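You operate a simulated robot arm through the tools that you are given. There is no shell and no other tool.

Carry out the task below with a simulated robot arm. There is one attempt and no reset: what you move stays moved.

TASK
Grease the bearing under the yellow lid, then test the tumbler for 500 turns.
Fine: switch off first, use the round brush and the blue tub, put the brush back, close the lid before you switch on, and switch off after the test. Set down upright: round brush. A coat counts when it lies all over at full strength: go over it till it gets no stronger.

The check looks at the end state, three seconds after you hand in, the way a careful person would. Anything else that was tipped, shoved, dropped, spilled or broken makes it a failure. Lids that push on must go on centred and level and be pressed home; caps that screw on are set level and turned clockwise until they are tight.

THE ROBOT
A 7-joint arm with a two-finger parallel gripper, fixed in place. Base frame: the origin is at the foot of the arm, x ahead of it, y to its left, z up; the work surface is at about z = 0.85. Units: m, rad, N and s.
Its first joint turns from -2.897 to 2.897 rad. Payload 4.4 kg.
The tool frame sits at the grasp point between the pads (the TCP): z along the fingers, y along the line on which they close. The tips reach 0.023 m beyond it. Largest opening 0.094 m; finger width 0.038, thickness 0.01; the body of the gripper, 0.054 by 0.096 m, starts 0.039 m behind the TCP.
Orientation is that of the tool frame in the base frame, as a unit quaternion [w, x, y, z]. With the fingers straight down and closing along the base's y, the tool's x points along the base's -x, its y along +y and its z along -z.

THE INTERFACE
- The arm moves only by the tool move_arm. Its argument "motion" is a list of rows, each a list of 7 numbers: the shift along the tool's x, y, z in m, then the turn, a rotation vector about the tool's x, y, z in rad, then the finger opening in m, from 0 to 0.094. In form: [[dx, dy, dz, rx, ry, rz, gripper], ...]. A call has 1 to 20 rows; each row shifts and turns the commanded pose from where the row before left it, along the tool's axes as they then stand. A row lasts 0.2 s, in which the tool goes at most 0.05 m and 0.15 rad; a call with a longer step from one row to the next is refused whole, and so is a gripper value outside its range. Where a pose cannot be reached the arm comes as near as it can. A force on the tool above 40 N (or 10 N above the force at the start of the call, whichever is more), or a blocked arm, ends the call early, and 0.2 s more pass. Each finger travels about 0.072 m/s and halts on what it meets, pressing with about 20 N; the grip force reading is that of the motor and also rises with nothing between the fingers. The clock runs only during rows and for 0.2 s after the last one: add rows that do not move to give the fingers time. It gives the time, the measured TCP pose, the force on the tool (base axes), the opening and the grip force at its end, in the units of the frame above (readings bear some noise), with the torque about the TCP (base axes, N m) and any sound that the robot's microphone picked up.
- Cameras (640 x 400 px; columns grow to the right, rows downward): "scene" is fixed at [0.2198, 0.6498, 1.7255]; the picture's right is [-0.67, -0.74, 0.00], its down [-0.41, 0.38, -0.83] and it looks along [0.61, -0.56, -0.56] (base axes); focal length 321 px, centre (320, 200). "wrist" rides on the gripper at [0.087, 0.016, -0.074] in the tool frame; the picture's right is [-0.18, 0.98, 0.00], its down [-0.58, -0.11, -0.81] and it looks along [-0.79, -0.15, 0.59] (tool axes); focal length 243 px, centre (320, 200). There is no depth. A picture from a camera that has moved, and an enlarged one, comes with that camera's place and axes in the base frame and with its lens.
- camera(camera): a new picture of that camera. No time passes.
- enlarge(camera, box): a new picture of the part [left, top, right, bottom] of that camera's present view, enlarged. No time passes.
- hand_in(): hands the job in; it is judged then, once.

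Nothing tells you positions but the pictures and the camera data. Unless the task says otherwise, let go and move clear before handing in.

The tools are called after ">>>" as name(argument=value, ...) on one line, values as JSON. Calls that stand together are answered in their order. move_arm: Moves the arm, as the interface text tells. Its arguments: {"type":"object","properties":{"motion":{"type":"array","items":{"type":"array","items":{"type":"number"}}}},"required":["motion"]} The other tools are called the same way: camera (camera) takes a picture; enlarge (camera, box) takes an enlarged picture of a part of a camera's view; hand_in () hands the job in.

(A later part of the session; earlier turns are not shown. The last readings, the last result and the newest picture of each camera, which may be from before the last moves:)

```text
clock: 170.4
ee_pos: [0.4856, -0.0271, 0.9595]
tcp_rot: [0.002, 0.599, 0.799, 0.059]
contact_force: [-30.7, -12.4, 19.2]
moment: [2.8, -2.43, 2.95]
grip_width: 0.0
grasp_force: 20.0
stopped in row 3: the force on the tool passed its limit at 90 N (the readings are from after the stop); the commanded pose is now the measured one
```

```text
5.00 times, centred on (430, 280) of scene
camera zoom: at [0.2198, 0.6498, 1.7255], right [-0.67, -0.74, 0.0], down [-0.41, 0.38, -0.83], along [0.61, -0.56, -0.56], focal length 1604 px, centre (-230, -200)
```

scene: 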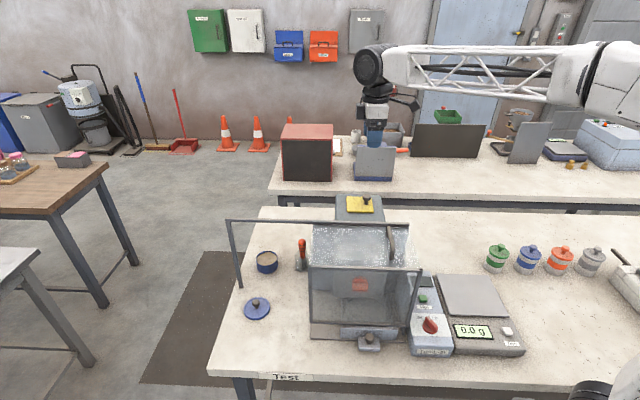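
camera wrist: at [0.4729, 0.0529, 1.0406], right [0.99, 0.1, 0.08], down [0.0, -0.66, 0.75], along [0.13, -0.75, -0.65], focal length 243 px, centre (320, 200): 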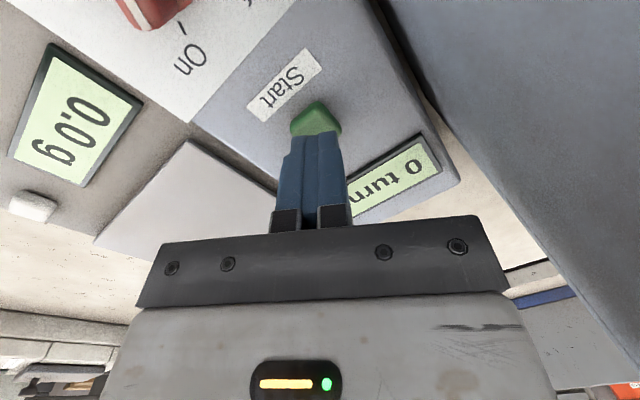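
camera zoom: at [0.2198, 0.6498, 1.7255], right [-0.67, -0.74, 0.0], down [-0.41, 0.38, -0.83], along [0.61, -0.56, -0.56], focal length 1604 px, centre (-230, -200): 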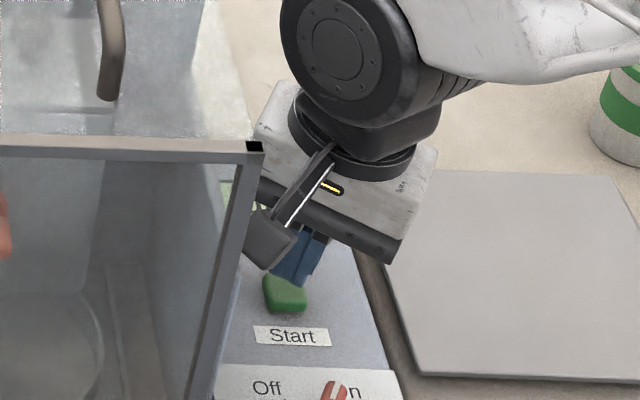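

Something touched: the camera box pressed against the hood frame, and the hood's corner looks shifted a few pixels. I'll back off away from the hood and up, then check whether the hood moved.

>>> move_arm(motion=[[-0.0052, -0.0085, -0.0011, 0, 0, 0, 0.0], [0.0027, 0.0036, -0.0397, 0, 0, 0, 0.0], [0.0027, 0.0036, -0.0397, 0, 0, 0, 0.0], [0.0027, 0.0036, -0.0397, 0, 0, 0, 0.0], [0.0027, 0.0036, -0.0397, 0, 0, 0, 0.0], [0.0027, 0.0036, -0.0397, 0, 0, 0, 0.0], [0, 0, 0, 0, 0, 0, 0.0]])

>>> camera(camera="scene")

>>> enlarge(camera="scene", box=[300, 215, 440, 355])

>>> camera(camera="wrist")

```text
clock: 172.0
ee_pos: [0.4806, -0.0339, 1.1579]
tcp_rot: [0.003, 0.6, 0.798, 0.058]
contact_force: [0.1, 0.3, 0.1]
moment: [0.0, 0.01, 0.03]
grip_width: 0.0
grasp_force: 19.9
```

```text
taken
```

scene: 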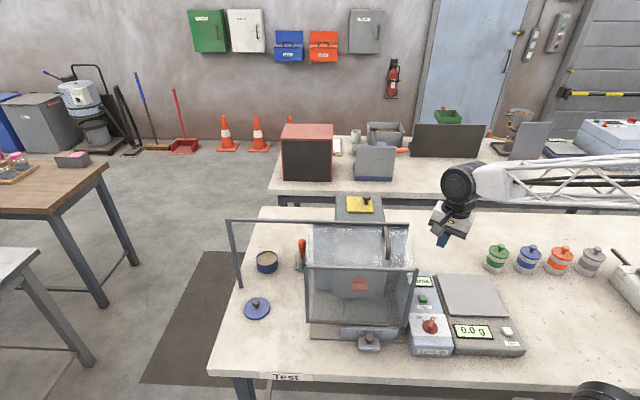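

```text
2.86 times, centred on (370, 285) of scene
camera zoom: at [0.2198, 0.6498, 1.7255], right [-0.67, -0.74, 0.0], down [-0.41, 0.38, -0.83], along [0.61, -0.56, -0.56], focal length 916 px, centre (177, -43)
```

zoom: 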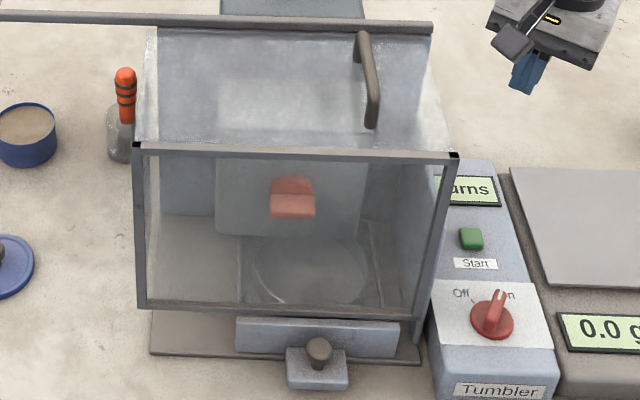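

```text
taken
camera wrist: at [0.4674, 0.0463, 1.2395], right [0.99, 0.09, 0.08], down [0.0, -0.66, 0.75], along [0.12, -0.75, -0.65], focal length 243 px, centre (320, 200)
```

wrist: 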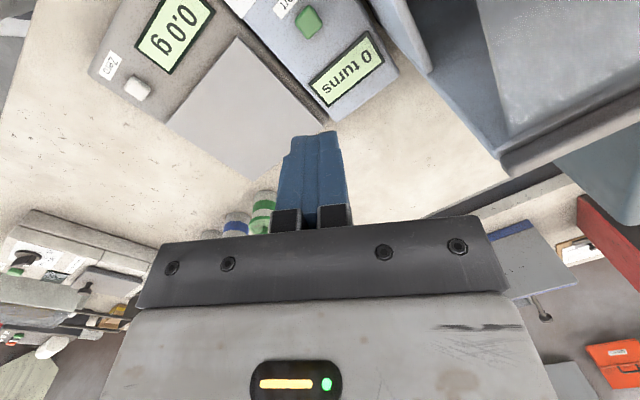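

The hood slid left by about 1 cm on its rail (it's a sliding guard), so I need to slide it back. I'll straighten up, move above its handle with the fingers closing across the bar, and look.

>>> move_arm(motion=[[0, 0, 0, 0.102, -0.063, 0, 0.0], [0, 0, -0.0355, 0, 0, 0, 0.0], [0, 0, -0.0355, 0, 0, 0, 0.0], [0, 0, -0.0355, 0, 0, 0, 0.02], [0, 0, -0.0355, 0, 0, 0, 0.05], [0, 0, 0, 0, 0, -0.138, 0.05], [0, 0, 0, 0, 0, -0.138, 0.05], [0, 0, 0, 0, 0, -0.138, 0.05], [0, 0, 0, 0, 0, -0.138, 0.05], [0.0029, 0.038, 0, 0, 0, 0, 0.05], [0.0029, 0.038, 0, 0, 0, 0, 0.05], [0.0029, 0.038, 0, 0, 0, 0, 0.05], [0.0028, 0.038, 0, 0, 0, 0, 0.05], [0, 0, 0, 0, 0, 0, 0.05]])

>>> camera(camera="wrist")

>>> enlarge(camera="scene", box=[330, 160, 450, 280])

```text
clock: 175.0
ee_pos: [0.5723, 0.0857, 1.3005]
tcp_rot: [-0.003, 0.36, 0.933, -0.001]
contact_force: [-0.6, 0.7, -0.2]
moment: [-0.02, 0.0, 0.03]
grip_width: 0.0499
grasp_force: 0.0
```

```text
taken
camera wrist: at [0.5212, 0.1545, 1.3746], right [0.8, 0.61, 0.0], down [0.36, -0.47, 0.8], along [0.48, -0.64, -0.6], focal length 243 px, centre (320, 200)
```

wrist: 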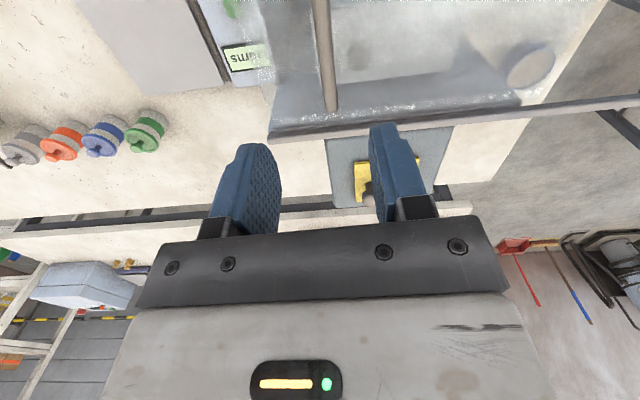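

```text
3.33 times, centred on (390, 220) of scene
camera zoom: at [0.2198, 0.6498, 1.7255], right [-0.67, -0.74, 0.0], down [-0.41, 0.38, -0.83], along [0.61, -0.56, -0.56], focal length 1069 px, centre (87, 133)
```

zoom: 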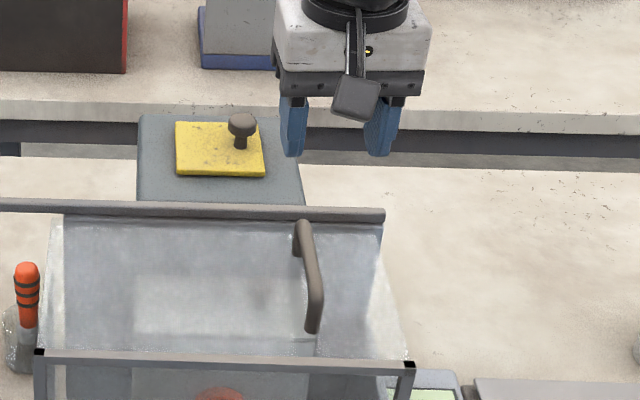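

The handle bar runs along the depth direction about 5 mm to the left of my centre line. I'll correct this and descend so the fingers straddle the bar.

>>> move_arm(motion=[[0, 0.0048, 0.03, 0, 0, 0, 0.05], [0, 0, 0.035, 0, 0, 0, 0.05], [0, 0, 0.03, 0, 0, 0, 0.05], [0, 0, 0.0205, 0, 0, 0, 0.05], [0, 0, 0, 0, 0, 0, 0.05]])

>>> camera(camera="wrist")

>>> enlarge(camera="scene", box=[340, 190, 440, 280])

```text
clock: 176.2
ee_pos: [0.5743, 0.0905, 1.1859]
tcp_rot: [-0.003, 0.359, 0.933, -0.001]
contact_force: [0.2, 1.0, 0.1]
moment: [-0.01, 0.02, -0.09]
grip_width: 0.05
grasp_force: 0.0
```

```text
taken
camera wrist: at [0.5226, 0.1598, 1.2607], right [0.8, 0.61, 0.0], down [0.36, -0.47, 0.8], along [0.48, -0.64, -0.6], focal length 243 px, centre (320, 200)
```

wrist: 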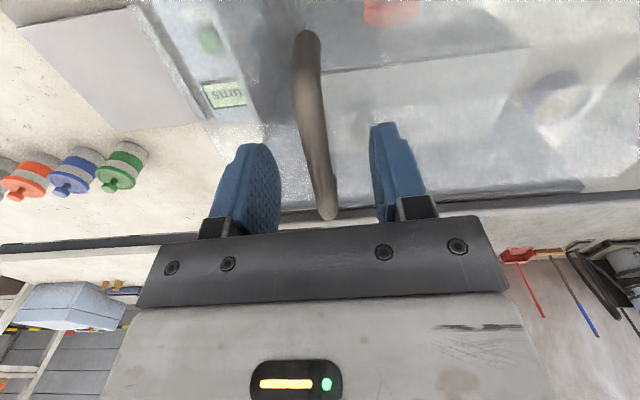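

```text
4.44 times, centred on (390, 235) of scene
camera zoom: at [0.2198, 0.6498, 1.7255], right [-0.67, -0.74, 0.0], down [-0.41, 0.38, -0.83], along [0.61, -0.56, -0.56], focal length 1426 px, centre (9, 44)
```

zoom: 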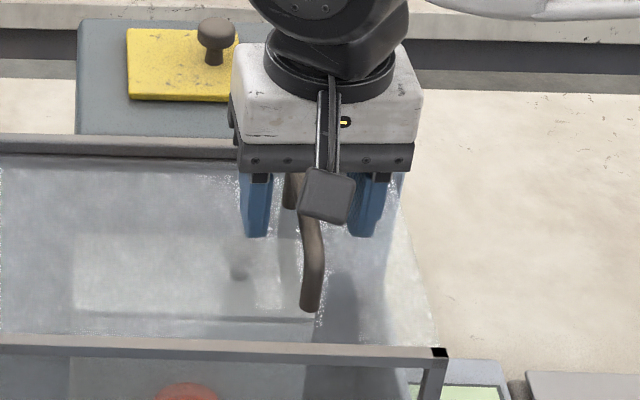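

The bar is centred between the fingers. I'll lower another centimetre and close gently on it.

>>> move_arm(motion=[[0, 0, 0.005, 0, 0, 0, 0.05], [0, 0, 0.005, 0, 0, 0, 0.05], [0, 0, 0, 0, 0, 0, 0.03], [0, 0, 0, 0, 0, 0, 0.022], [0, 0, 0, 0, 0, 0, 0.018]])

>>> camera(camera="wrist")

```text
clock: 177.4
ee_pos: [0.5747, 0.09, 1.1758]
tcp_rot: [-0.003, 0.358, 0.934, 0.0]
contact_force: [0.7, -0.4, -0.2]
moment: [-0.02, 0.02, 0.02]
grip_width: 0.0181
grasp_force: 0.0
```

```text
taken
camera wrist: at [0.5232, 0.1594, 1.2498], right [0.8, 0.61, 0.0], down [0.36, -0.47, 0.8], along [0.48, -0.64, -0.6], focal length 243 px, centre (320, 200)
```

wrist: 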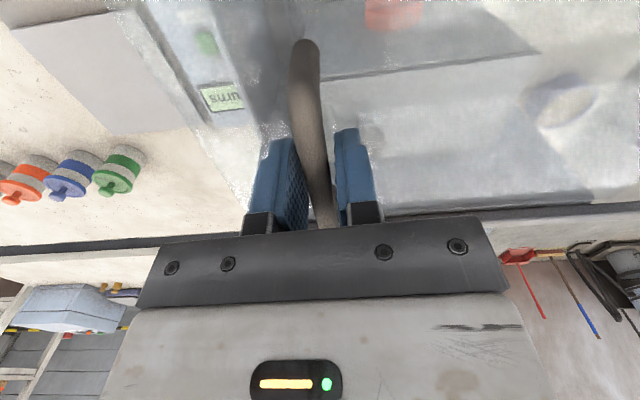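

The fingers surround the bar loosely. I'll close on it and pull the hood to the right in small steps, watching the force for its stop.

>>> move_arm(motion=[[0, 0, 0, 0, 0, 0, 0.01], [0, 0, 0, 0, 0, 0, 0.008], [0, 0, 0, 0, 0, 0, 0.008], [0, -0.002, 0, 0, 0, 0, 0.008], [0, -0.002, 0, 0, 0, 0, 0.008]])

>>> enlarge(camera="scene", box=[300, 215, 440, 355])

```text
clock: 178.6
ee_pos: [0.5739, 0.0877, 1.1756]
tcp_rot: [-0.003, 0.359, 0.933, 0.0]
contact_force: [-13.5, 16.8, -1.2]
moment: [-0.43, -0.35, -1.73]
grip_width: 0.0134
grasp_force: 44.8
```

```text
2.86 times, centred on (370, 285) of scene
camera zoom: at [0.2198, 0.6498, 1.7255], right [-0.67, -0.74, 0.0], down [-0.41, 0.38, -0.83], along [0.61, -0.56, -0.56], focal length 916 px, centre (177, -43)
```

zoom: 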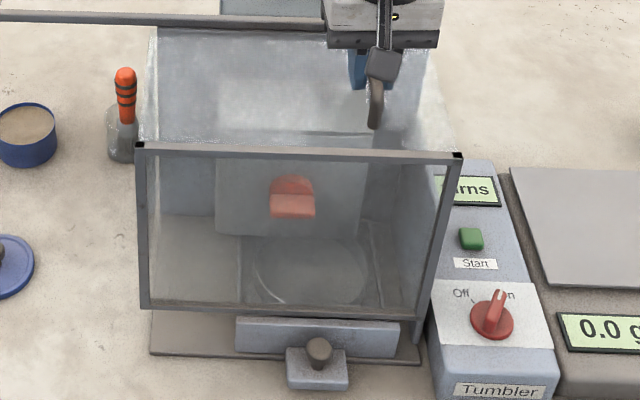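

It is moving right, with about 6 mm to go. I'll ease the small yaw misalignment and keep pulling in small steps.

>>> move_arm(motion=[[0.001, 0, 0, 0, 0, 0.02, 0.008], [0, -0.002, 0, 0, 0, 0, 0.008], [0, -0.002, 0, 0, 0, 0, 0.008], [0, 0, 0, 0, 0, 0, 0.008]])

>>> enlarge(camera="scene", box=[300, 215, 440, 355])

```text
clock: 179.6
ee_pos: [0.57, 0.0844, 1.1752]
tcp_rot: [-0.003, 0.369, 0.93, 0.0]
contact_force: [-6.3, 5.8, -3.2]
moment: [0.1, 0.04, -1.74]
grip_width: 0.0124
grasp_force: 45.0
```

```text
2.86 times, centred on (370, 285) of scene
camera zoom: at [0.2198, 0.6498, 1.7255], right [-0.67, -0.74, 0.0], down [-0.41, 0.38, -0.83], along [0.61, -0.56, -0.56], focal length 916 px, centre (177, -43)
```

zoom: 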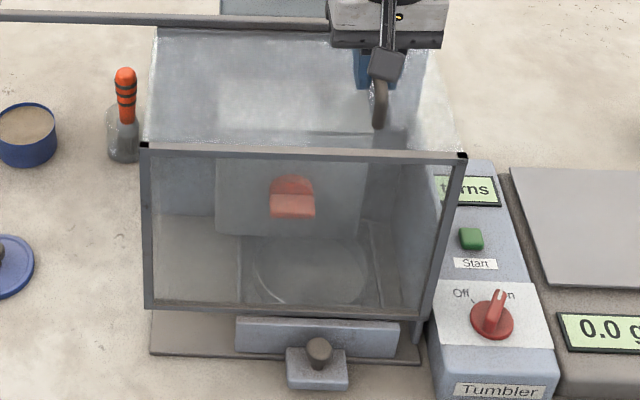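

About 2 mm left. I'll pull a little more and compare with the earlier close-up of the corner.

>>> move_arm(motion=[[0, -0.001, 0, 0, 0, 0.01, 0.008], [0, -0.001, 0, 0, 0, 0, 0.008], [0, 0, 0, 0, 0, 0, 0.008]])

>>> enlarge(camera="scene", box=[405, 268, 445, 298])

```text
clock: 180.4
ee_pos: [0.569, 0.083, 1.175]
tcp_rot: [-0.003, 0.373, 0.928, -0.001]
contact_force: [-14.4, 15.5, -0.7]
moment: [0.13, 0.16, -1.71]
grip_width: 0.012
grasp_force: 45.3
```

```text
13.33 times, centred on (425, 283) of scene
camera zoom: at [0.2198, 0.6498, 1.7255], right [-0.67, -0.74, 0.0], down [-0.41, 0.38, -0.83], along [0.61, -0.56, -0.56], focal length 4277 px, centre (-1080, -907)
```

zoom: 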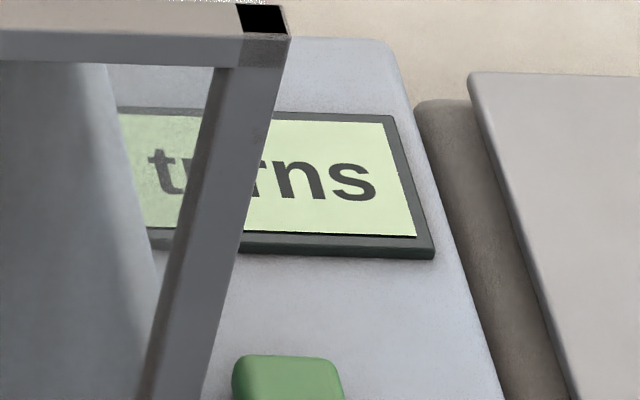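

Just about 1 mm short of the original. I'll pull 1 mm more and look for the end stop.

>>> move_arm(motion=[[0.0007, -0.0006, 0, 0, 0, 0, 0.008], [0, -0.0006, 0, 0, 0, 0, 0.008], [0, 0, 0, 0, 0, 0, 0.008]])

>>> enlarge(camera="scene", box=[405, 268, 445, 298])

```text
clock: 181.2
ee_pos: [0.5671, 0.0824, 1.1752]
tcp_rot: [-0.003, 0.373, 0.928, 0.0]
contact_force: [15.5, -0.4, -6.9]
moment: [-0.28, -0.29, -1.73]
grip_width: 0.0122
grasp_force: 44.8
```

```text
13.33 times, centred on (425, 283) of scene
camera zoom: at [0.2198, 0.6498, 1.7255], right [-0.67, -0.74, 0.0], down [-0.41, 0.38, -0.83], along [0.61, -0.56, -0.56], focal length 4277 px, centre (-1080, -907)
```

zoom: 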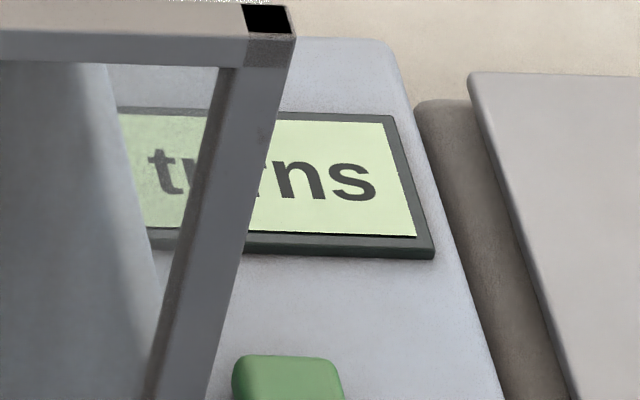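

The corner is back to its original position, with resistance building. I'll nudge slightly more to confirm that it's against its stop, then release.

>>> move_arm(motion=[[0, -0.0007, 0, 0, 0, 0, 0.008], [0, 0, 0, 0, 0, 0, 0.008]])

>>> enlarge(camera="scene", box=[405, 268, 445, 298])

```text
clock: 181.7
ee_pos: [0.5676, 0.0817, 1.1753]
tcp_rot: [-0.003, 0.374, 0.927, 0.001]
contact_force: [15.7, 11.0, -2.0]
moment: [0.1, 0.06, -1.77]
grip_width: 0.0121
grasp_force: 45.0
stopped in row 2: the force on the tool passed its limit at 42 N (the readings are from after the stop); the commanded pose is now the measured one
```

```text
13.33 times, centred on (425, 283) of scene
camera zoom: at [0.2198, 0.6498, 1.7255], right [-0.67, -0.74, 0.0], down [-0.41, 0.38, -0.83], along [0.61, -0.56, -0.56], focal length 4277 px, centre (-1080, -907)
```

zoom: 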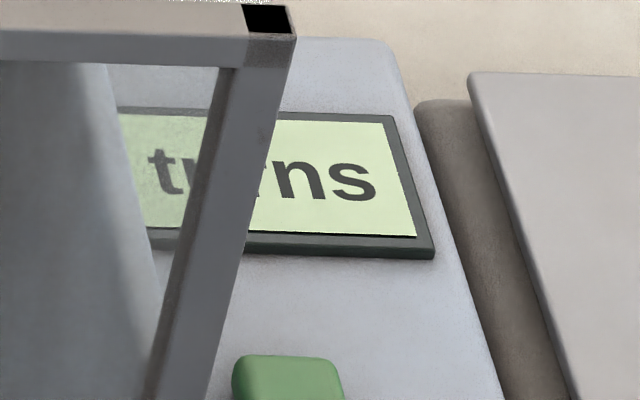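

The hood is firmly at its closed stop again. I'll release the handle, rise, and turn the tool so the camera is on the side away from the hood for pressing Start.

>>> move_arm(motion=[[0, 0, 0, 0, 0, 0, 0.02], [0, 0, 0, 0, 0, 0, 0.05], [0, 0, 0, 0, 0, 0, 0.05], [0, 0, -0.0417, 0, 0, 0, 0.05], [0, 0, -0.0417, 0, 0, 0, 0.05], [0, 0, -0.0417, 0, 0, 0, 0.05], [0, 0, 0, 0, 0, -0.145, 0.05], [0, 0, 0, 0, 0, -0.145, 0.05], [0, 0, 0, 0, 0, -0.145, 0.03], [0, 0, 0, 0, 0, -0.145, 0.02], [0, 0, 0, 0, 0, -0.145, 0.0], [0, 0, 0, 0, 0, -0.145, 0.0], [0, 0, 0, 0, 0, -0.145, 0.0], [0, 0, 0, 0, 0, -0.145, 0.0], [0, 0, 0, 0, 0, -0.145, 0.0], [0, 0, 0, 0, 0, -0.145, 0.0], [0, 0, 0, 0, 0, -0.145, 0.0]])

>>> enlarge(camera="scene", box=[300, 215, 440, 355])

>>> enlarge(camera="scene", box=[405, 268, 445, 298])

```text
clock: 185.3
ee_pos: [0.5673, 0.0827, 1.3006]
tcp_rot: [-0.002, -0.404, 0.915, 0.003]
contact_force: [0.3, 0.0, 0.3]
moment: [-0.01, 0.0, 0.01]
grip_width: 0.0
grasp_force: 20.0
```

```text
2.86 times, centred on (370, 285) of scene
camera zoom: at [0.2198, 0.6498, 1.7255], right [-0.67, -0.74, 0.0], down [-0.41, 0.38, -0.83], along [0.61, -0.56, -0.56], focal length 916 px, centre (177, -43)
```

zoom: 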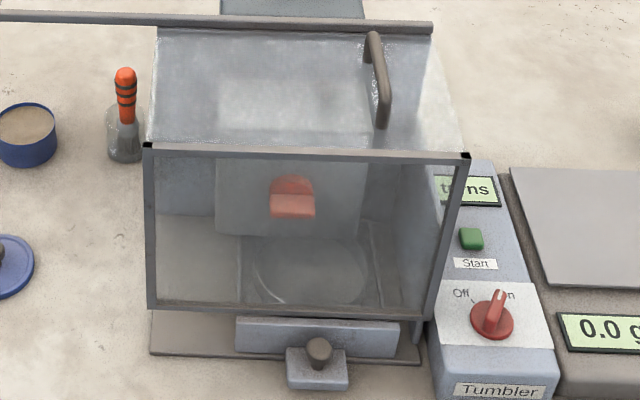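

```text
13.33 times, centred on (425, 283) of scene
camera zoom: at [0.2198, 0.6498, 1.7255], right [-0.67, -0.74, 0.0], down [-0.41, 0.38, -0.83], along [0.61, -0.56, -0.56], focal length 4277 px, centre (-1080, -907)
```

zoom: 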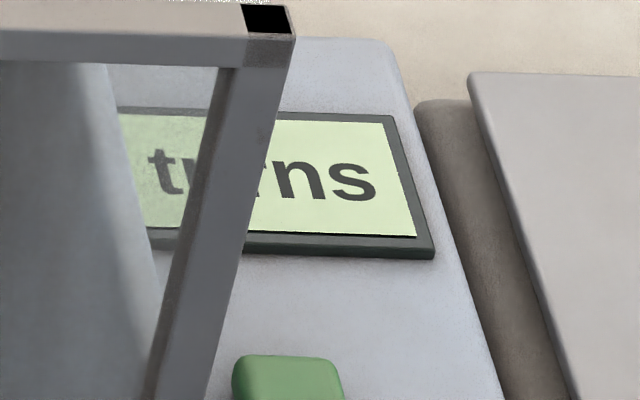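

The hood is exactly back in place. Now I'll move over the Start button with the camera on the far side, lean the tool away from the hood, and descend partway.

>>> move_arm(motion=[[0.0453, -0.0047, 0, 0, 0, 0, 0.0], [0.0453, -0.0047, 0, 0, 0, 0, 0.0], [0.0454, -0.0047, 0, 0, 0, 0, 0.0], [0, 0, 0, 0, -0.14, 0, 0.0], [0.006, 0, 0.0425, 0, 0, 0, 0.0], [0.006, 0, 0.0425, 0, 0, 0, 0.0], [0.006, 0, 0.0425, 0, 0, 0, 0.0], [0.006, 0, 0.0425, 0, 0, 0, 0.0], [0.006, 0, 0.0425, 0, 0, 0, 0.0], [0.006, 0, 0.0425, 0, 0, 0, 0.0], [0, 0, 0, 0, 0, 0, 0.0]])

>>> camera(camera="wrist")

>>> enlarge(camera="scene", box=[370, 210, 500, 330])

```text
clock: 187.7
ee_pos: [0.4861, -0.0281, 1.0419]
tcp_rot: [0.063, -0.402, 0.913, 0.03]
contact_force: [0.3, 0.3, 0.1]
moment: [0.01, 0.02, 0.01]
grip_width: 0.0003
grasp_force: 20.2
```

```text
taken
camera wrist: at [0.4098, -0.0891, 1.1038], right [-0.6, 0.8, 0.03], down [0.4, 0.27, 0.88], along [0.69, 0.54, -0.48], focal length 243 px, centre (320, 200)
```

wrist: 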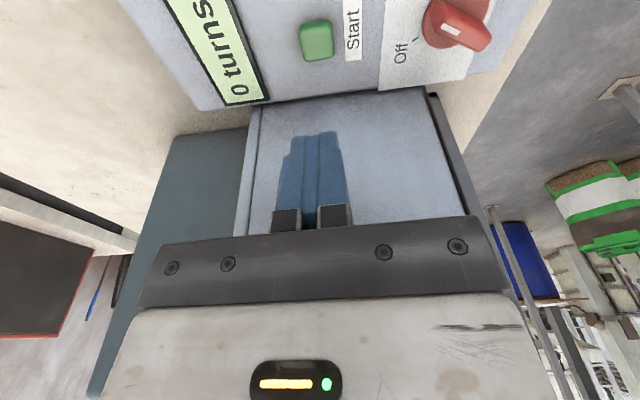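

```text
3.33 times, centred on (435, 270) of scene
camera zoom: at [0.2198, 0.6498, 1.7255], right [-0.67, -0.74, 0.0], down [-0.41, 0.38, -0.83], along [0.61, -0.56, -0.56], focal length 1069 px, centre (-63, -33)
```

zoom: 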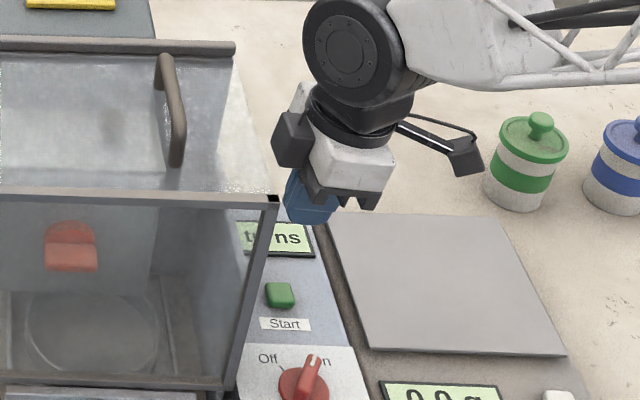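

The tip is right above the button within about 1 mm, and the display is readable from here. I'll descend to just above the button.

>>> move_arm(motion=[[0.0042, -0.0001, 0.0297, 0, 0, 0, 0.0], [0.0042, -0.0001, 0.0297, 0, 0, 0, 0.0], [0.0042, -0.0001, 0.0297, 0, 0, 0, 0.0], [0, 0, 0, 0, 0, 0, 0.0]])

>>> camera(camera="wrist")

>>> enlarge(camera="scene", box=[380, 220, 480, 330])

```text
clock: 188.7
ee_pos: [0.4858, -0.0275, 0.9518]
tcp_rot: [0.062, -0.403, 0.913, 0.03]
contact_force: [-0.2, 0.1, -0.5]
moment: [0.0, 0.0, -0.02]
grip_width: 0.0
grasp_force: 19.9
```

```text
taken
camera wrist: at [0.4103, -0.088, 1.0129], right [-0.6, 0.8, 0.03], down [0.4, 0.27, 0.88], along [0.69, 0.54, -0.48], focal length 243 px, centre (320, 200)
```

wrist: 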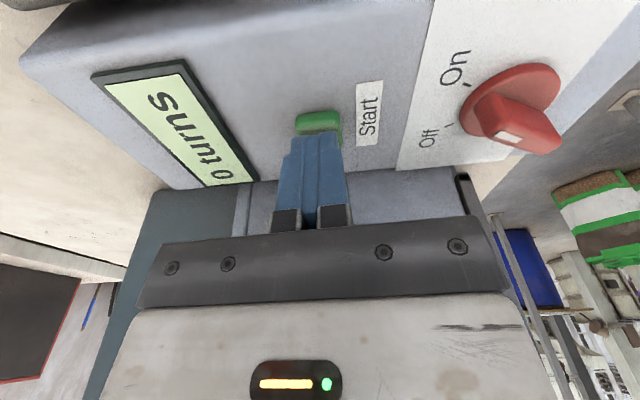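

```text
3.64 times, centred on (430, 275) of scene
camera zoom: at [0.2198, 0.6498, 1.7255], right [-0.67, -0.74, 0.0], down [-0.41, 0.38, -0.83], along [0.61, -0.56, -0.56], focal length 1166 px, centre (-80, -73)
```

zoom: 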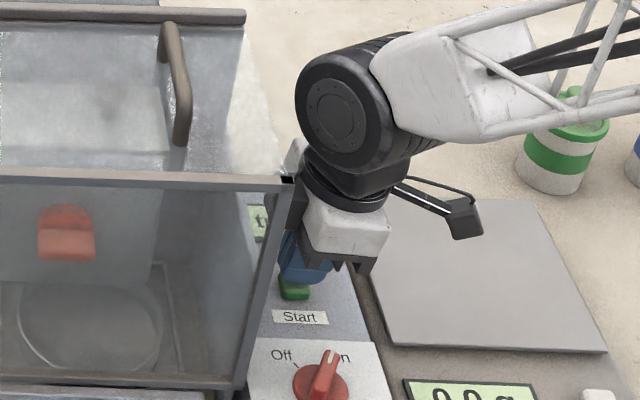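

Clear of everything. I'll now press the Start button in small steps and check the display and sound.

>>> move_arm(motion=[[0.0008, 0, 0.006, 0, 0, 0, 0.0], [0.0004, 0, 0.003, 0, 0, 0, 0.0], [0.0003, 0, 0.002, 0, 0, 0, 0.0]])

>>> camera(camera="wrist")

```text
clock: 189.5
ee_pos: [0.485, -0.0274, 0.9421]
tcp_rot: [0.062, -0.403, 0.913, 0.031]
contact_force: [1.2, 0.2, 3.5]
moment: [-0.03, -0.03, -0.01]
grip_width: 0.0
grasp_force: 19.8
heard: click
```

```text
taken
camera wrist: at [0.4094, -0.0885, 1.0035], right [-0.6, 0.8, 0.03], down [0.4, 0.27, 0.88], along [0.69, 0.54, -0.48], focal length 243 px, centre (320, 200)
```

wrist: 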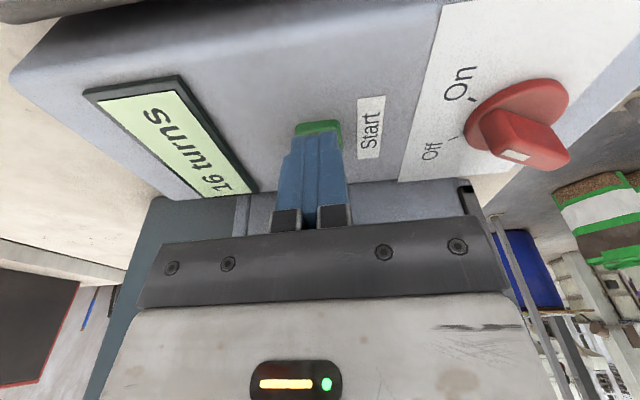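

The tumbler has started (click heard, 16 turns already), so it runs fast. I'll go straight to the right-hand side of the power knob's ridge with closed fingers, so that I can push it to Off at the right count.

>>> move_arm(motion=[[-0.0042, 0.0001, -0.0297, 0, 0, 0, 0.0], [0.019, 0.0388, -0.0025, 0, 0, 0, 0.0], [0.019, 0.0388, -0.0025, 0, 0, 0, 0.0]])

>>> camera(camera="wrist")

>>> enlarge(camera="scene", box=[380, 250, 480, 350])

```text
clock: 190.3
ee_pos: [0.4011, -0.0046, 0.9734]
tcp_rot: [0.062, -0.403, 0.913, 0.03]
contact_force: [-0.1, -0.5, -0.2]
moment: [0.02, -0.02, -0.01]
grip_width: 0.0
grasp_force: 19.9
```

```text
taken
camera wrist: at [0.3262, -0.065, 1.0346], right [-0.6, 0.8, 0.03], down [0.4, 0.27, 0.88], along [0.69, 0.54, -0.48], focal length 243 px, centre (320, 200)
```

wrist: 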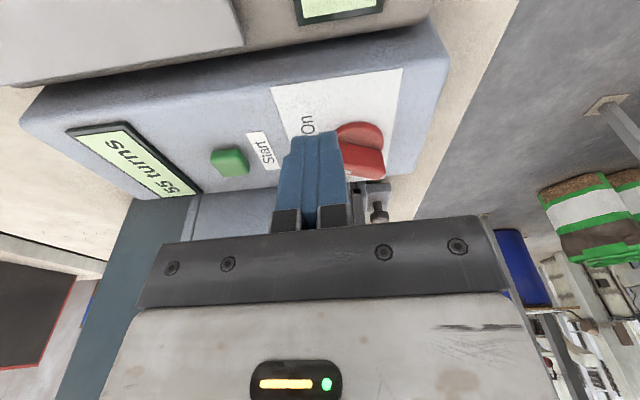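

```text
4.00 times, centred on (430, 300) of scene
camera zoom: at [0.2198, 0.6498, 1.7255], right [-0.67, -0.74, 0.0], down [-0.41, 0.38, -0.83], along [0.61, -0.56, -0.56], focal length 1283 px, centre (-120, -200)
```

zoom: 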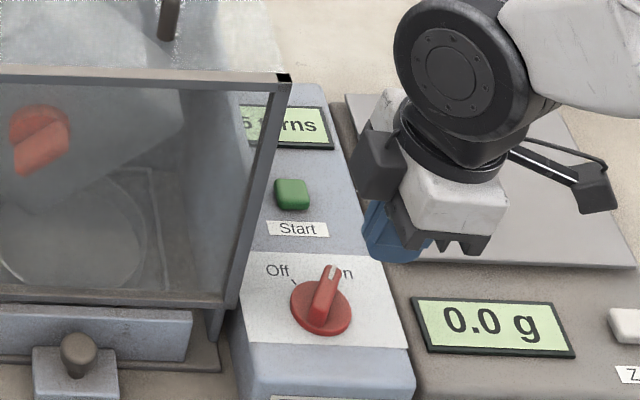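

It is running at about 50 turns per second (55 now), so 500 comes at about clock 199.2. I'll descend beside the ridge now and check the position.

>>> move_arm(motion=[[0.0038, -0.0001, 0.0267, 0, 0, 0, 0.0]])

>>> camera(camera="wrist")

>>> enlarge(camera="scene", box=[400, 270, 460, 350])

```text
clock: 190.7
ee_pos: [0.4013, -0.0053, 0.9457]
tcp_rot: [0.061, -0.402, 0.913, 0.03]
contact_force: [-0.1, 1.0, 0.1]
moment: [0.0, 0.01, 0.02]
grip_width: 0.0
grasp_force: 20.1
```

```text
taken
camera wrist: at [0.3261, -0.0653, 1.0071], right [-0.6, 0.8, 0.03], down [0.4, 0.27, 0.88], along [0.69, 0.54, -0.48], focal length 243 px, centre (320, 200)
```

wrist: 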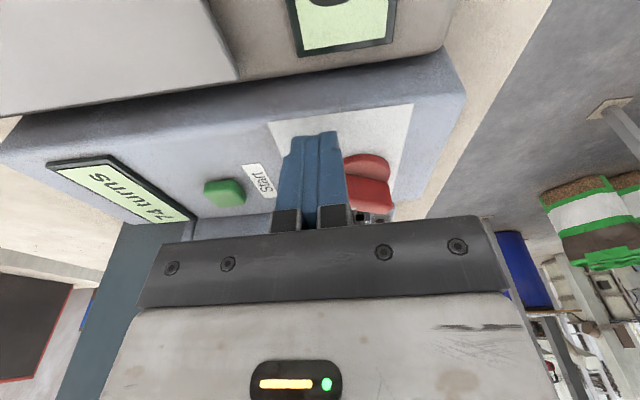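

```text
5.00 times, centred on (430, 310) of scene
camera zoom: at [0.2198, 0.6498, 1.7255], right [-0.67, -0.74, 0.0], down [-0.41, 0.38, -0.83], along [0.61, -0.56, -0.56], focal length 1604 px, centre (-230, -350)
```

zoom: 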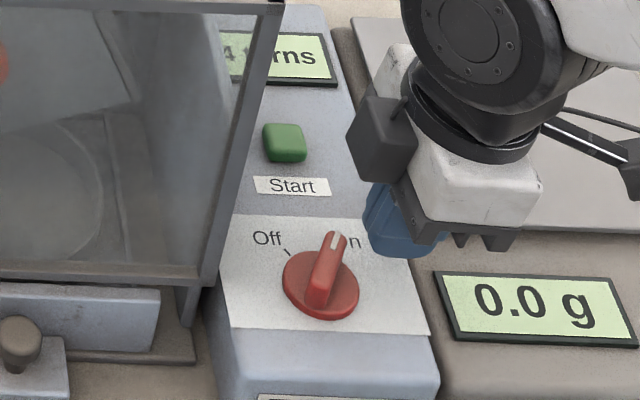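

74 turns; the finger block sits just right of the pointer. I'll close the small gap and wait about 4 s, then re-time with a fresh reading.

>>> move_arm(motion=[[-0.004, 0, 0.0006, 0, 0, 0, 0.0], [0, 0, 0, 0, 0, 0, 0.0], [0, 0, 0, 0, 0, 0, 0.0], [0, 0, 0, 0, 0, 0, 0.0], [0, 0, 0, 0, 0, 0, 0.0], [0, 0, 0, 0, 0, 0, 0.0], [0, 0, 0, 0, 0, 0, 0.0], [0, 0, 0, 0, 0, 0, 0.0], [0, 0, 0, 0, 0, 0, 0.0], [0, 0, 0, 0, 0, 0, 0.0], [0, 0, 0, 0, 0, 0, 0.0], [0, 0, 0, 0, 0, 0, 0.0], [0, 0, 0, 0, 0, 0, 0.0], [0, 0, 0, 0, 0, 0, 0.0], [0, 0, 0, 0, 0, 0, 0.0]])

>>> camera(camera="wrist")

>>> enlarge(camera="wrist", box=[30, 130, 210, 240])

>>> enlarge(camera="scene", box=[400, 270, 460, 350])

```text
clock: 193.9
ee_pos: [0.4037, -0.0018, 0.9468]
tcp_rot: [0.062, -0.402, 0.913, 0.029]
contact_force: [-0.6, 0.1, -0.1]
moment: [0.02, 0.0, -0.02]
grip_width: 0.0001
grasp_force: 20.5
```

```text
taken
camera wrist: at [0.3285, -0.0618, 1.0076], right [-0.6, 0.8, 0.03], down [0.4, 0.27, 0.88], along [0.69, 0.54, -0.48], focal length 243 px, centre (320, 200)
```

wrist: 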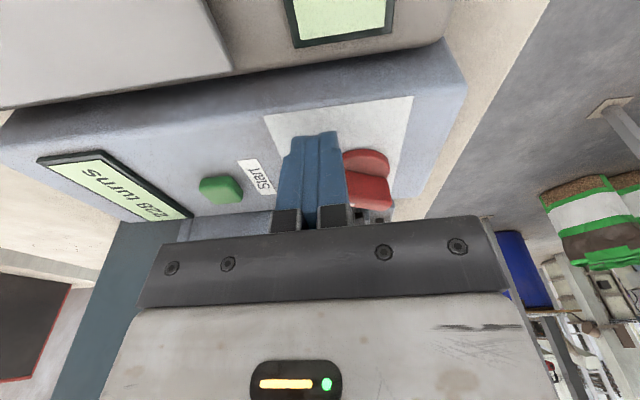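

```text
3.56 times, centred on (120, 185) of wrist
camera zoom: at [0.3285, -0.0618, 1.0076], right [-0.6, 0.8, 0.03], down [0.4, 0.27, 0.88], along [0.69, 0.54, -0.48], focal length 863 px, centre (1031, 253)
```

zoom: 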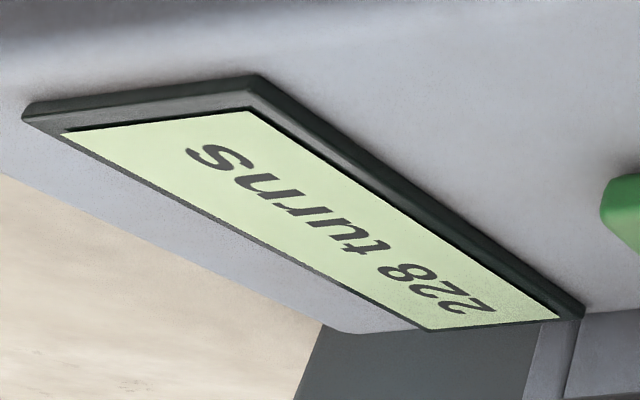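

```text
5.00 times, centred on (430, 310) of scene
camera zoom: at [0.2198, 0.6498, 1.7255], right [-0.67, -0.74, 0.0], down [-0.41, 0.38, -0.83], along [0.61, -0.56, -0.56], focal length 1604 px, centre (-230, -350)
```

zoom: 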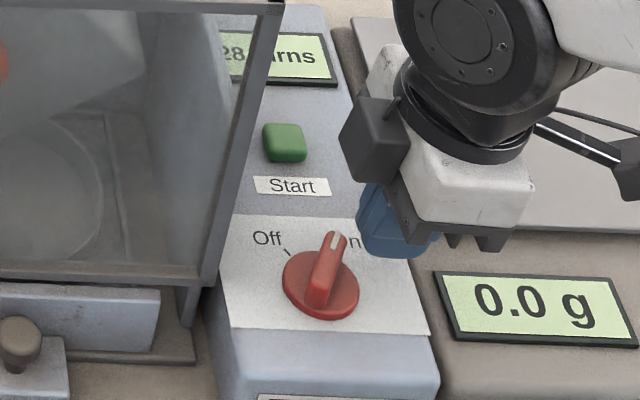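

228 turns, so the rate is 48 per second and 500 comes at about 199.5. I'll ease the finger up to contact with the pointer now.

>>> move_arm(motion=[[-0.003, 0, 0.0004, 0, 0, 0, 0.0], [-0.002, 0, 0.0003, 0, 0, 0, 0.0]])

>>> enlarge(camera="scene", box=[400, 270, 460, 350])

>>> enlarge(camera="wrist", box=[20, 120, 420, 240])

```text
clock: 194.5
ee_pos: [0.408, 0.0043, 0.9459]
tcp_rot: [0.062, -0.402, 0.913, 0.031]
contact_force: [-0.4, -0.5, -0.3]
moment: [-0.03, -0.04, 0.01]
grip_width: 0.0
grasp_force: 19.9
```

```text
5.00 times, centred on (430, 310) of scene
camera zoom: at [0.2198, 0.6498, 1.7255], right [-0.67, -0.74, 0.0], down [-0.41, 0.38, -0.83], along [0.61, -0.56, -0.56], focal length 1604 px, centre (-230, -350)
```

zoom: 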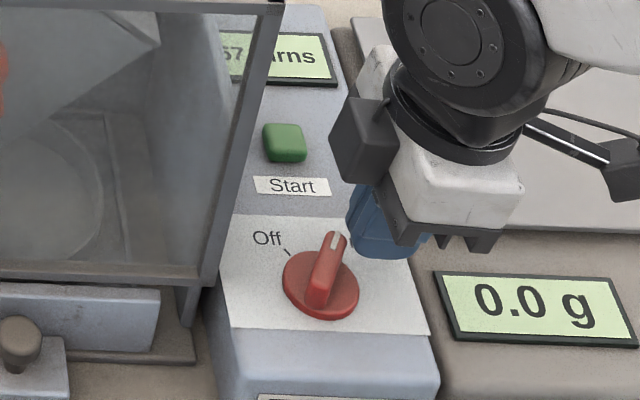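

```text
1.60 times, centred on (220, 180) of wrist
camera zoom: at [0.3321, -0.0573, 1.0072], right [-0.6, 0.8, 0.03], down [0.4, 0.27, 0.88], along [0.69, 0.54, -0.48], focal length 388 px, centre (480, 232)
```

zoom: 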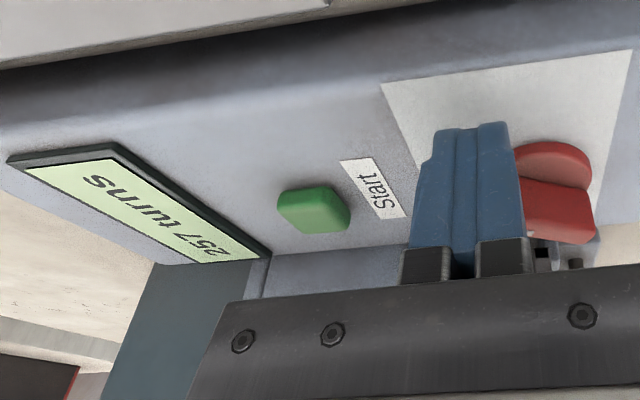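

257 turns at 194.5. The finger is right at the pointer, so I'll wait until about 197.1, take a reading, and then time the push.

>>> move_arm(motion=[[0, 0, 0, 0, 0, 0, 0.0], [0, 0, 0, 0, 0, 0, 0.0], [0, 0, 0, 0, 0, 0, 0.0], [0, 0, 0, 0, 0, 0, 0.0], [0, 0, 0, 0, 0, 0, 0.0], [0, 0, 0, 0, 0, 0, 0.0], [0, 0, 0, 0, 0, 0, 0.0], [0, 0, 0, 0, 0, 0, 0.0], [0, 0, 0, 0, 0, 0, 0.0], [0, 0, 0, 0, 0, 0, 0.0], [0, 0, 0, 0, 0, 0, 0.0], [0, 0, 0, 0, 0, 0, 0.0]])

>>> enlarge(camera="wrist", box=[20, 120, 420, 240])

>>> enlarge(camera="scene", box=[400, 270, 460, 350])

```text
clock: 197.1
ee_pos: [0.4079, 0.0026, 0.9458]
tcp_rot: [0.063, -0.402, 0.913, 0.03]
contact_force: [-0.2, 1.1, 0.2]
moment: [0.0, 0.01, -0.04]
grip_width: 0.0002
grasp_force: 19.9
```

```text
1.60 times, centred on (220, 180) of wrist
camera zoom: at [0.3322, -0.0573, 1.0072], right [-0.6, 0.8, 0.03], down [0.4, 0.27, 0.88], along [0.69, 0.54, -0.48], focal length 388 px, centre (480, 232)
```

zoom: 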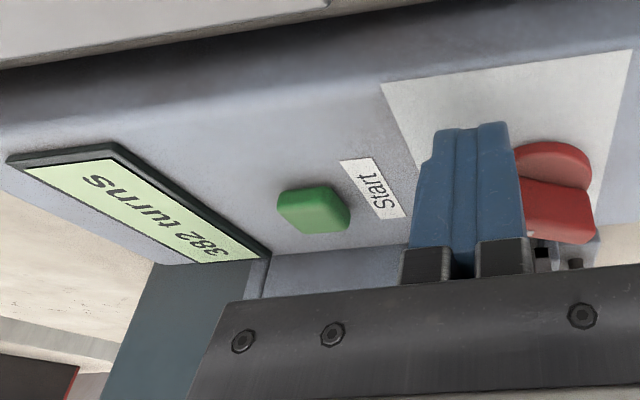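

```text
5.00 times, centred on (430, 310) of scene
camera zoom: at [0.2198, 0.6498, 1.7255], right [-0.67, -0.74, 0.0], down [-0.41, 0.38, -0.83], along [0.61, -0.56, -0.56], focal length 1604 px, centre (-230, -350)
```

zoom: 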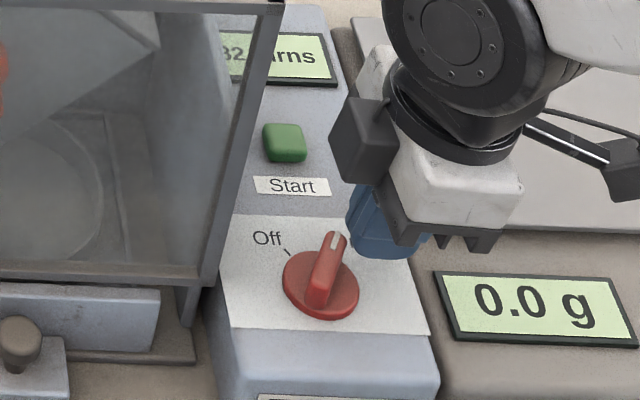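

382 turns at 197.1 confirms 500 at about 199.55. In one call I'll wait 11 rows (to 199.3) and then push the pointer across to Off.

>>> move_arm(motion=[[0, 0, 0, 0, 0, 0, 0.0], [0, 0, 0, 0, 0, 0, 0.0], [0, 0, 0, 0, 0, 0, 0.0], [0, 0, 0, 0, 0, 0, 0.0], [0, 0, 0, 0, 0, 0, 0.0], [0, 0, 0, 0, 0, 0, 0.0], [0, 0, 0, 0, 0, 0, 0.0], [0, 0, 0, 0, 0, 0, 0.0], [0, 0, 0, 0, 0, 0, 0.0], [0, 0, 0, 0, 0, 0, 0.0], [0, 0, 0, 0, 0, 0, 0.0], [-0.008, 0, 0.0011, 0, 0, 0, 0.0], [-0.013, 0, 0.0018, 0, 0, 0, 0.0], [-0.008, 0, 0.0011, 0, 0, 0, 0.0]])

>>> enlarge(camera="scene", box=[400, 270, 460, 350])

>>> camera(camera="wrist")

```text
clock: 199.7
ee_pos: [0.4107, 0.006, 0.9447]
tcp_rot: [0.063, -0.401, 0.913, 0.029]
contact_force: [6.5, -27.4, -6.7]
moment: [-0.63, -0.16, -0.47]
grip_width: 0.0
grasp_force: 20.2
stopped in row 12: the force on the tool passed its limit at 72 N (the readings are from after the stop); the commanded pose is now the measured one
```

```text
5.00 times, centred on (430, 310) of scene
camera zoom: at [0.2198, 0.6498, 1.7255], right [-0.67, -0.74, 0.0], down [-0.41, 0.38, -0.83], along [0.61, -0.56, -0.56], focal length 1604 px, centre (-230, -350)
```

zoom: 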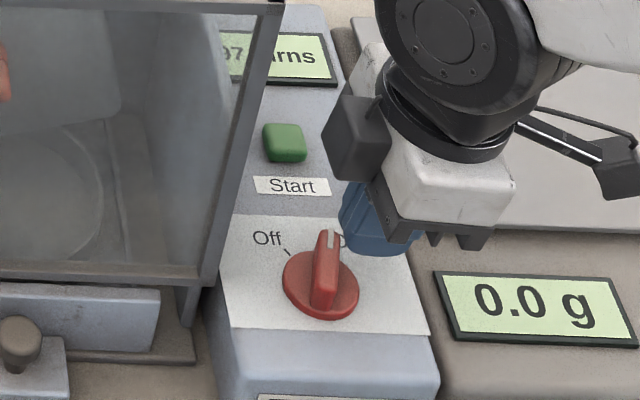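

```text
taken
camera wrist: at [0.3356, -0.0555, 1.0072], right [-0.6, 0.8, 0.03], down [0.4, 0.27, 0.88], along [0.69, 0.54, -0.48], focal length 243 px, centre (320, 200)
```

wrist: 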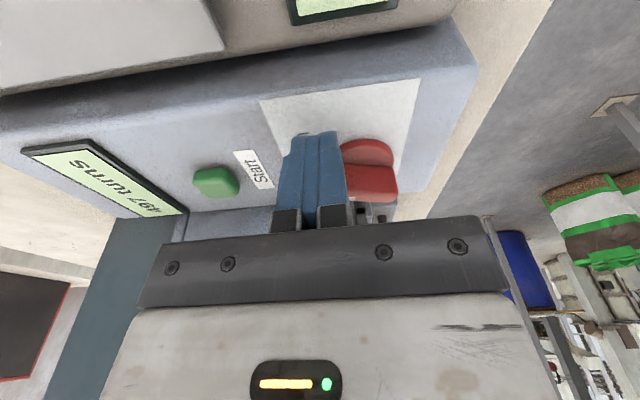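

The pointer moved only about 10° before the force limit cut in; the count is 497 and still running. I'll push on immediately with a gentler speed.

>>> move_arm(motion=[[-0.003, 0.002, 0.0004, 0, 0, 0, 0.0], [-0.005, 0.0005, 0.0007, 0, 0, 0, 0.0], [-0.005, 0.0005, 0.0007, 0, 0, 0, 0.0], [-0.005, 0, 0.0007, 0, 0, 0, 0.0]])

>>> enlarge(camera="scene", box=[400, 270, 460, 350])

>>> camera(camera="wrist")

```text
clock: 199.9
ee_pos: [0.4114, 0.0057, 0.9457]
tcp_rot: [0.064, -0.4, 0.914, 0.028]
contact_force: [5.0, -20.8, -5.3]
moment: [-0.5, -0.08, -0.35]
grip_width: 0.0001
grasp_force: 19.5
stopped in row 1: the force on the tool passed its limit at 56 N (the readings are from after the stop); the commanded pose is now the measured one
```

```text
5.00 times, centred on (430, 310) of scene
camera zoom: at [0.2198, 0.6498, 1.7255], right [-0.67, -0.74, 0.0], down [-0.41, 0.38, -0.83], along [0.61, -0.56, -0.56], focal length 1604 px, centre (-230, -350)
```

zoom: 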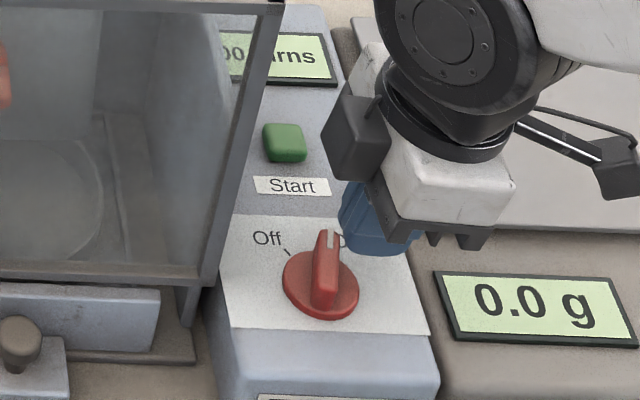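

```text
taken
camera wrist: at [0.3358, -0.0553, 1.0072], right [-0.6, 0.8, 0.03], down [0.4, 0.27, 0.88], along [0.7, 0.54, -0.48], focal length 243 px, centre (320, 200)
```

wrist: 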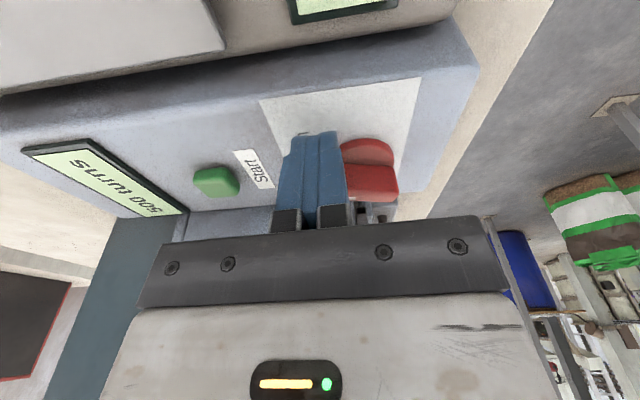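

The display shows 500 while I'd expect about 506 by now, so it may stop by itself at 500. I'll back off from the knob slightly and re-read.

>>> move_arm(motion=[[0.004, 0, -0.0006, 0, 0, 0, 0.0]])

>>> enlarge(camera="wrist", box=[10, 120, 200, 240])

>>> enlarge(camera="scene", box=[300, 215, 440, 355])

```text
clock: 200.3
ee_pos: [0.4084, 0.0027, 0.9458]
tcp_rot: [0.063, -0.401, 0.913, 0.028]
contact_force: [-0.2, 0.4, 0.7]
moment: [0.03, 0.0, 0.01]
grip_width: 0.0
grasp_force: 20.2
```

```text
3.33 times, centred on (105, 180) of wrist
camera zoom: at [0.3328, -0.058, 1.0076], right [-0.6, 0.8, 0.03], down [0.4, 0.27, 0.88], along [0.69, 0.54, -0.48], focal length 809 px, centre (1037, 267)
```

zoom: 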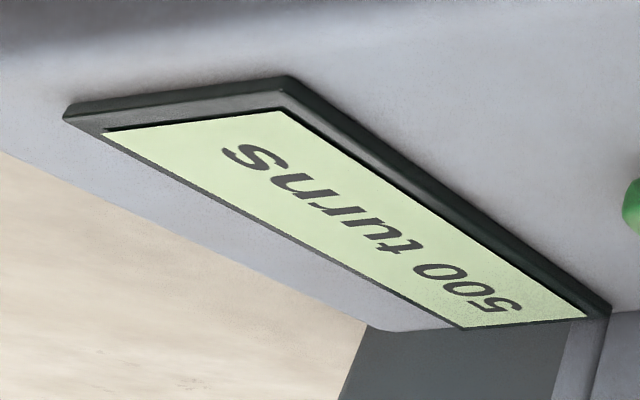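

```text
2.86 times, centred on (370, 285) of scene
camera zoom: at [0.2198, 0.6498, 1.7255], right [-0.67, -0.74, 0.0], down [-0.41, 0.38, -0.83], along [0.61, -0.56, -0.56], focal length 916 px, centre (177, -43)
```

zoom: 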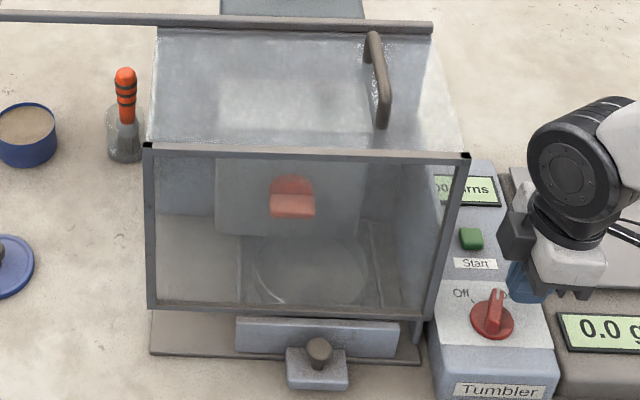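

It holds at 500: the test stopped by itself. Now I can switch off calmly. I'll rise clear, and look at the knob's present angle.

>>> move_arm(motion=[[0.01, 0, -0.0014, 0, 0, 0, 0.0], [-0.0064, 0.0002, -0.0453, 0, 0, 0, 0.0], [-0.0064, 0.0002, -0.0453, 0, 0, 0, 0.0], [-0.0064, 0.0002, -0.0453, 0, 0, 0, 0.0], [-0.0064, 0.0002, -0.0453, 0, 0, 0, 0.0], [-0.0064, 0.0002, -0.0453, 0, 0, 0, 0.0], [-0.0064, 0.0002, -0.0453, 0, 0, 0, 0.0], [0, 0, 0, 0, 0.14, 0, 0.02], [0, 0, 0, 0, 0, 0, 0.045]])

>>> enlarge(camera="scene", box=[405, 305, 455, 345])

>>> camera(camera="wrist")

```text
clock: 202.3
ee_pos: [0.4016, -0.0051, 1.2199]
tcp_rot: [-0.001, -0.402, 0.916, 0.0]
contact_force: [-0.7, 0.8, -0.6]
moment: [0.02, 0.0, 0.03]
grip_width: 0.0449
grasp_force: 0.1
```

```text
10.00 times, centred on (430, 325) of scene
camera zoom: at [0.2198, 0.6498, 1.7255], right [-0.67, -0.74, 0.0], down [-0.41, 0.38, -0.83], along [0.61, -0.56, -0.56], focal length 3208 px, centre (-780, -1050)
```

zoom: 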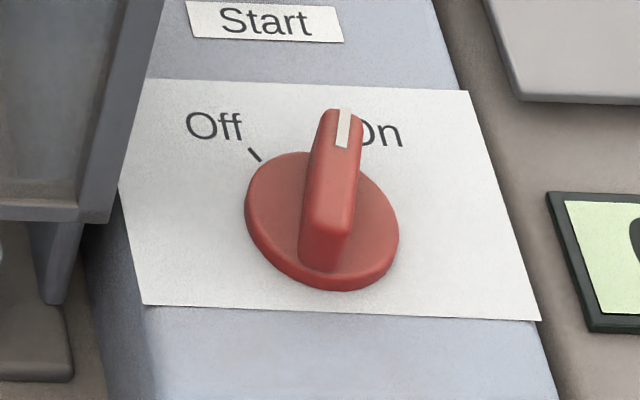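

```text
taken
camera wrist: at [0.3327, -0.0586, 1.2936], right [-0.6, 0.8, 0.0], down [0.48, 0.36, 0.8], along [0.64, 0.48, -0.59], focal length 243 px, centre (320, 200)
```

wrist: 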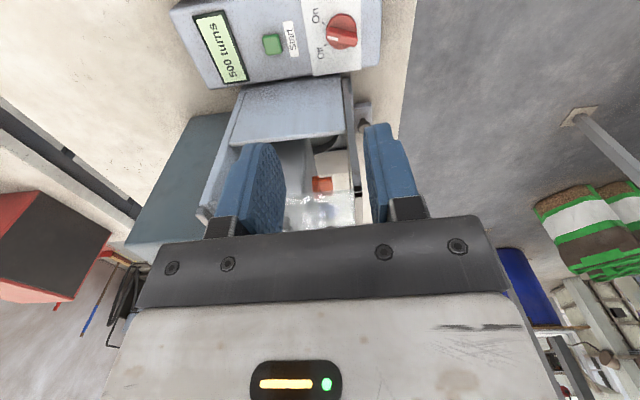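

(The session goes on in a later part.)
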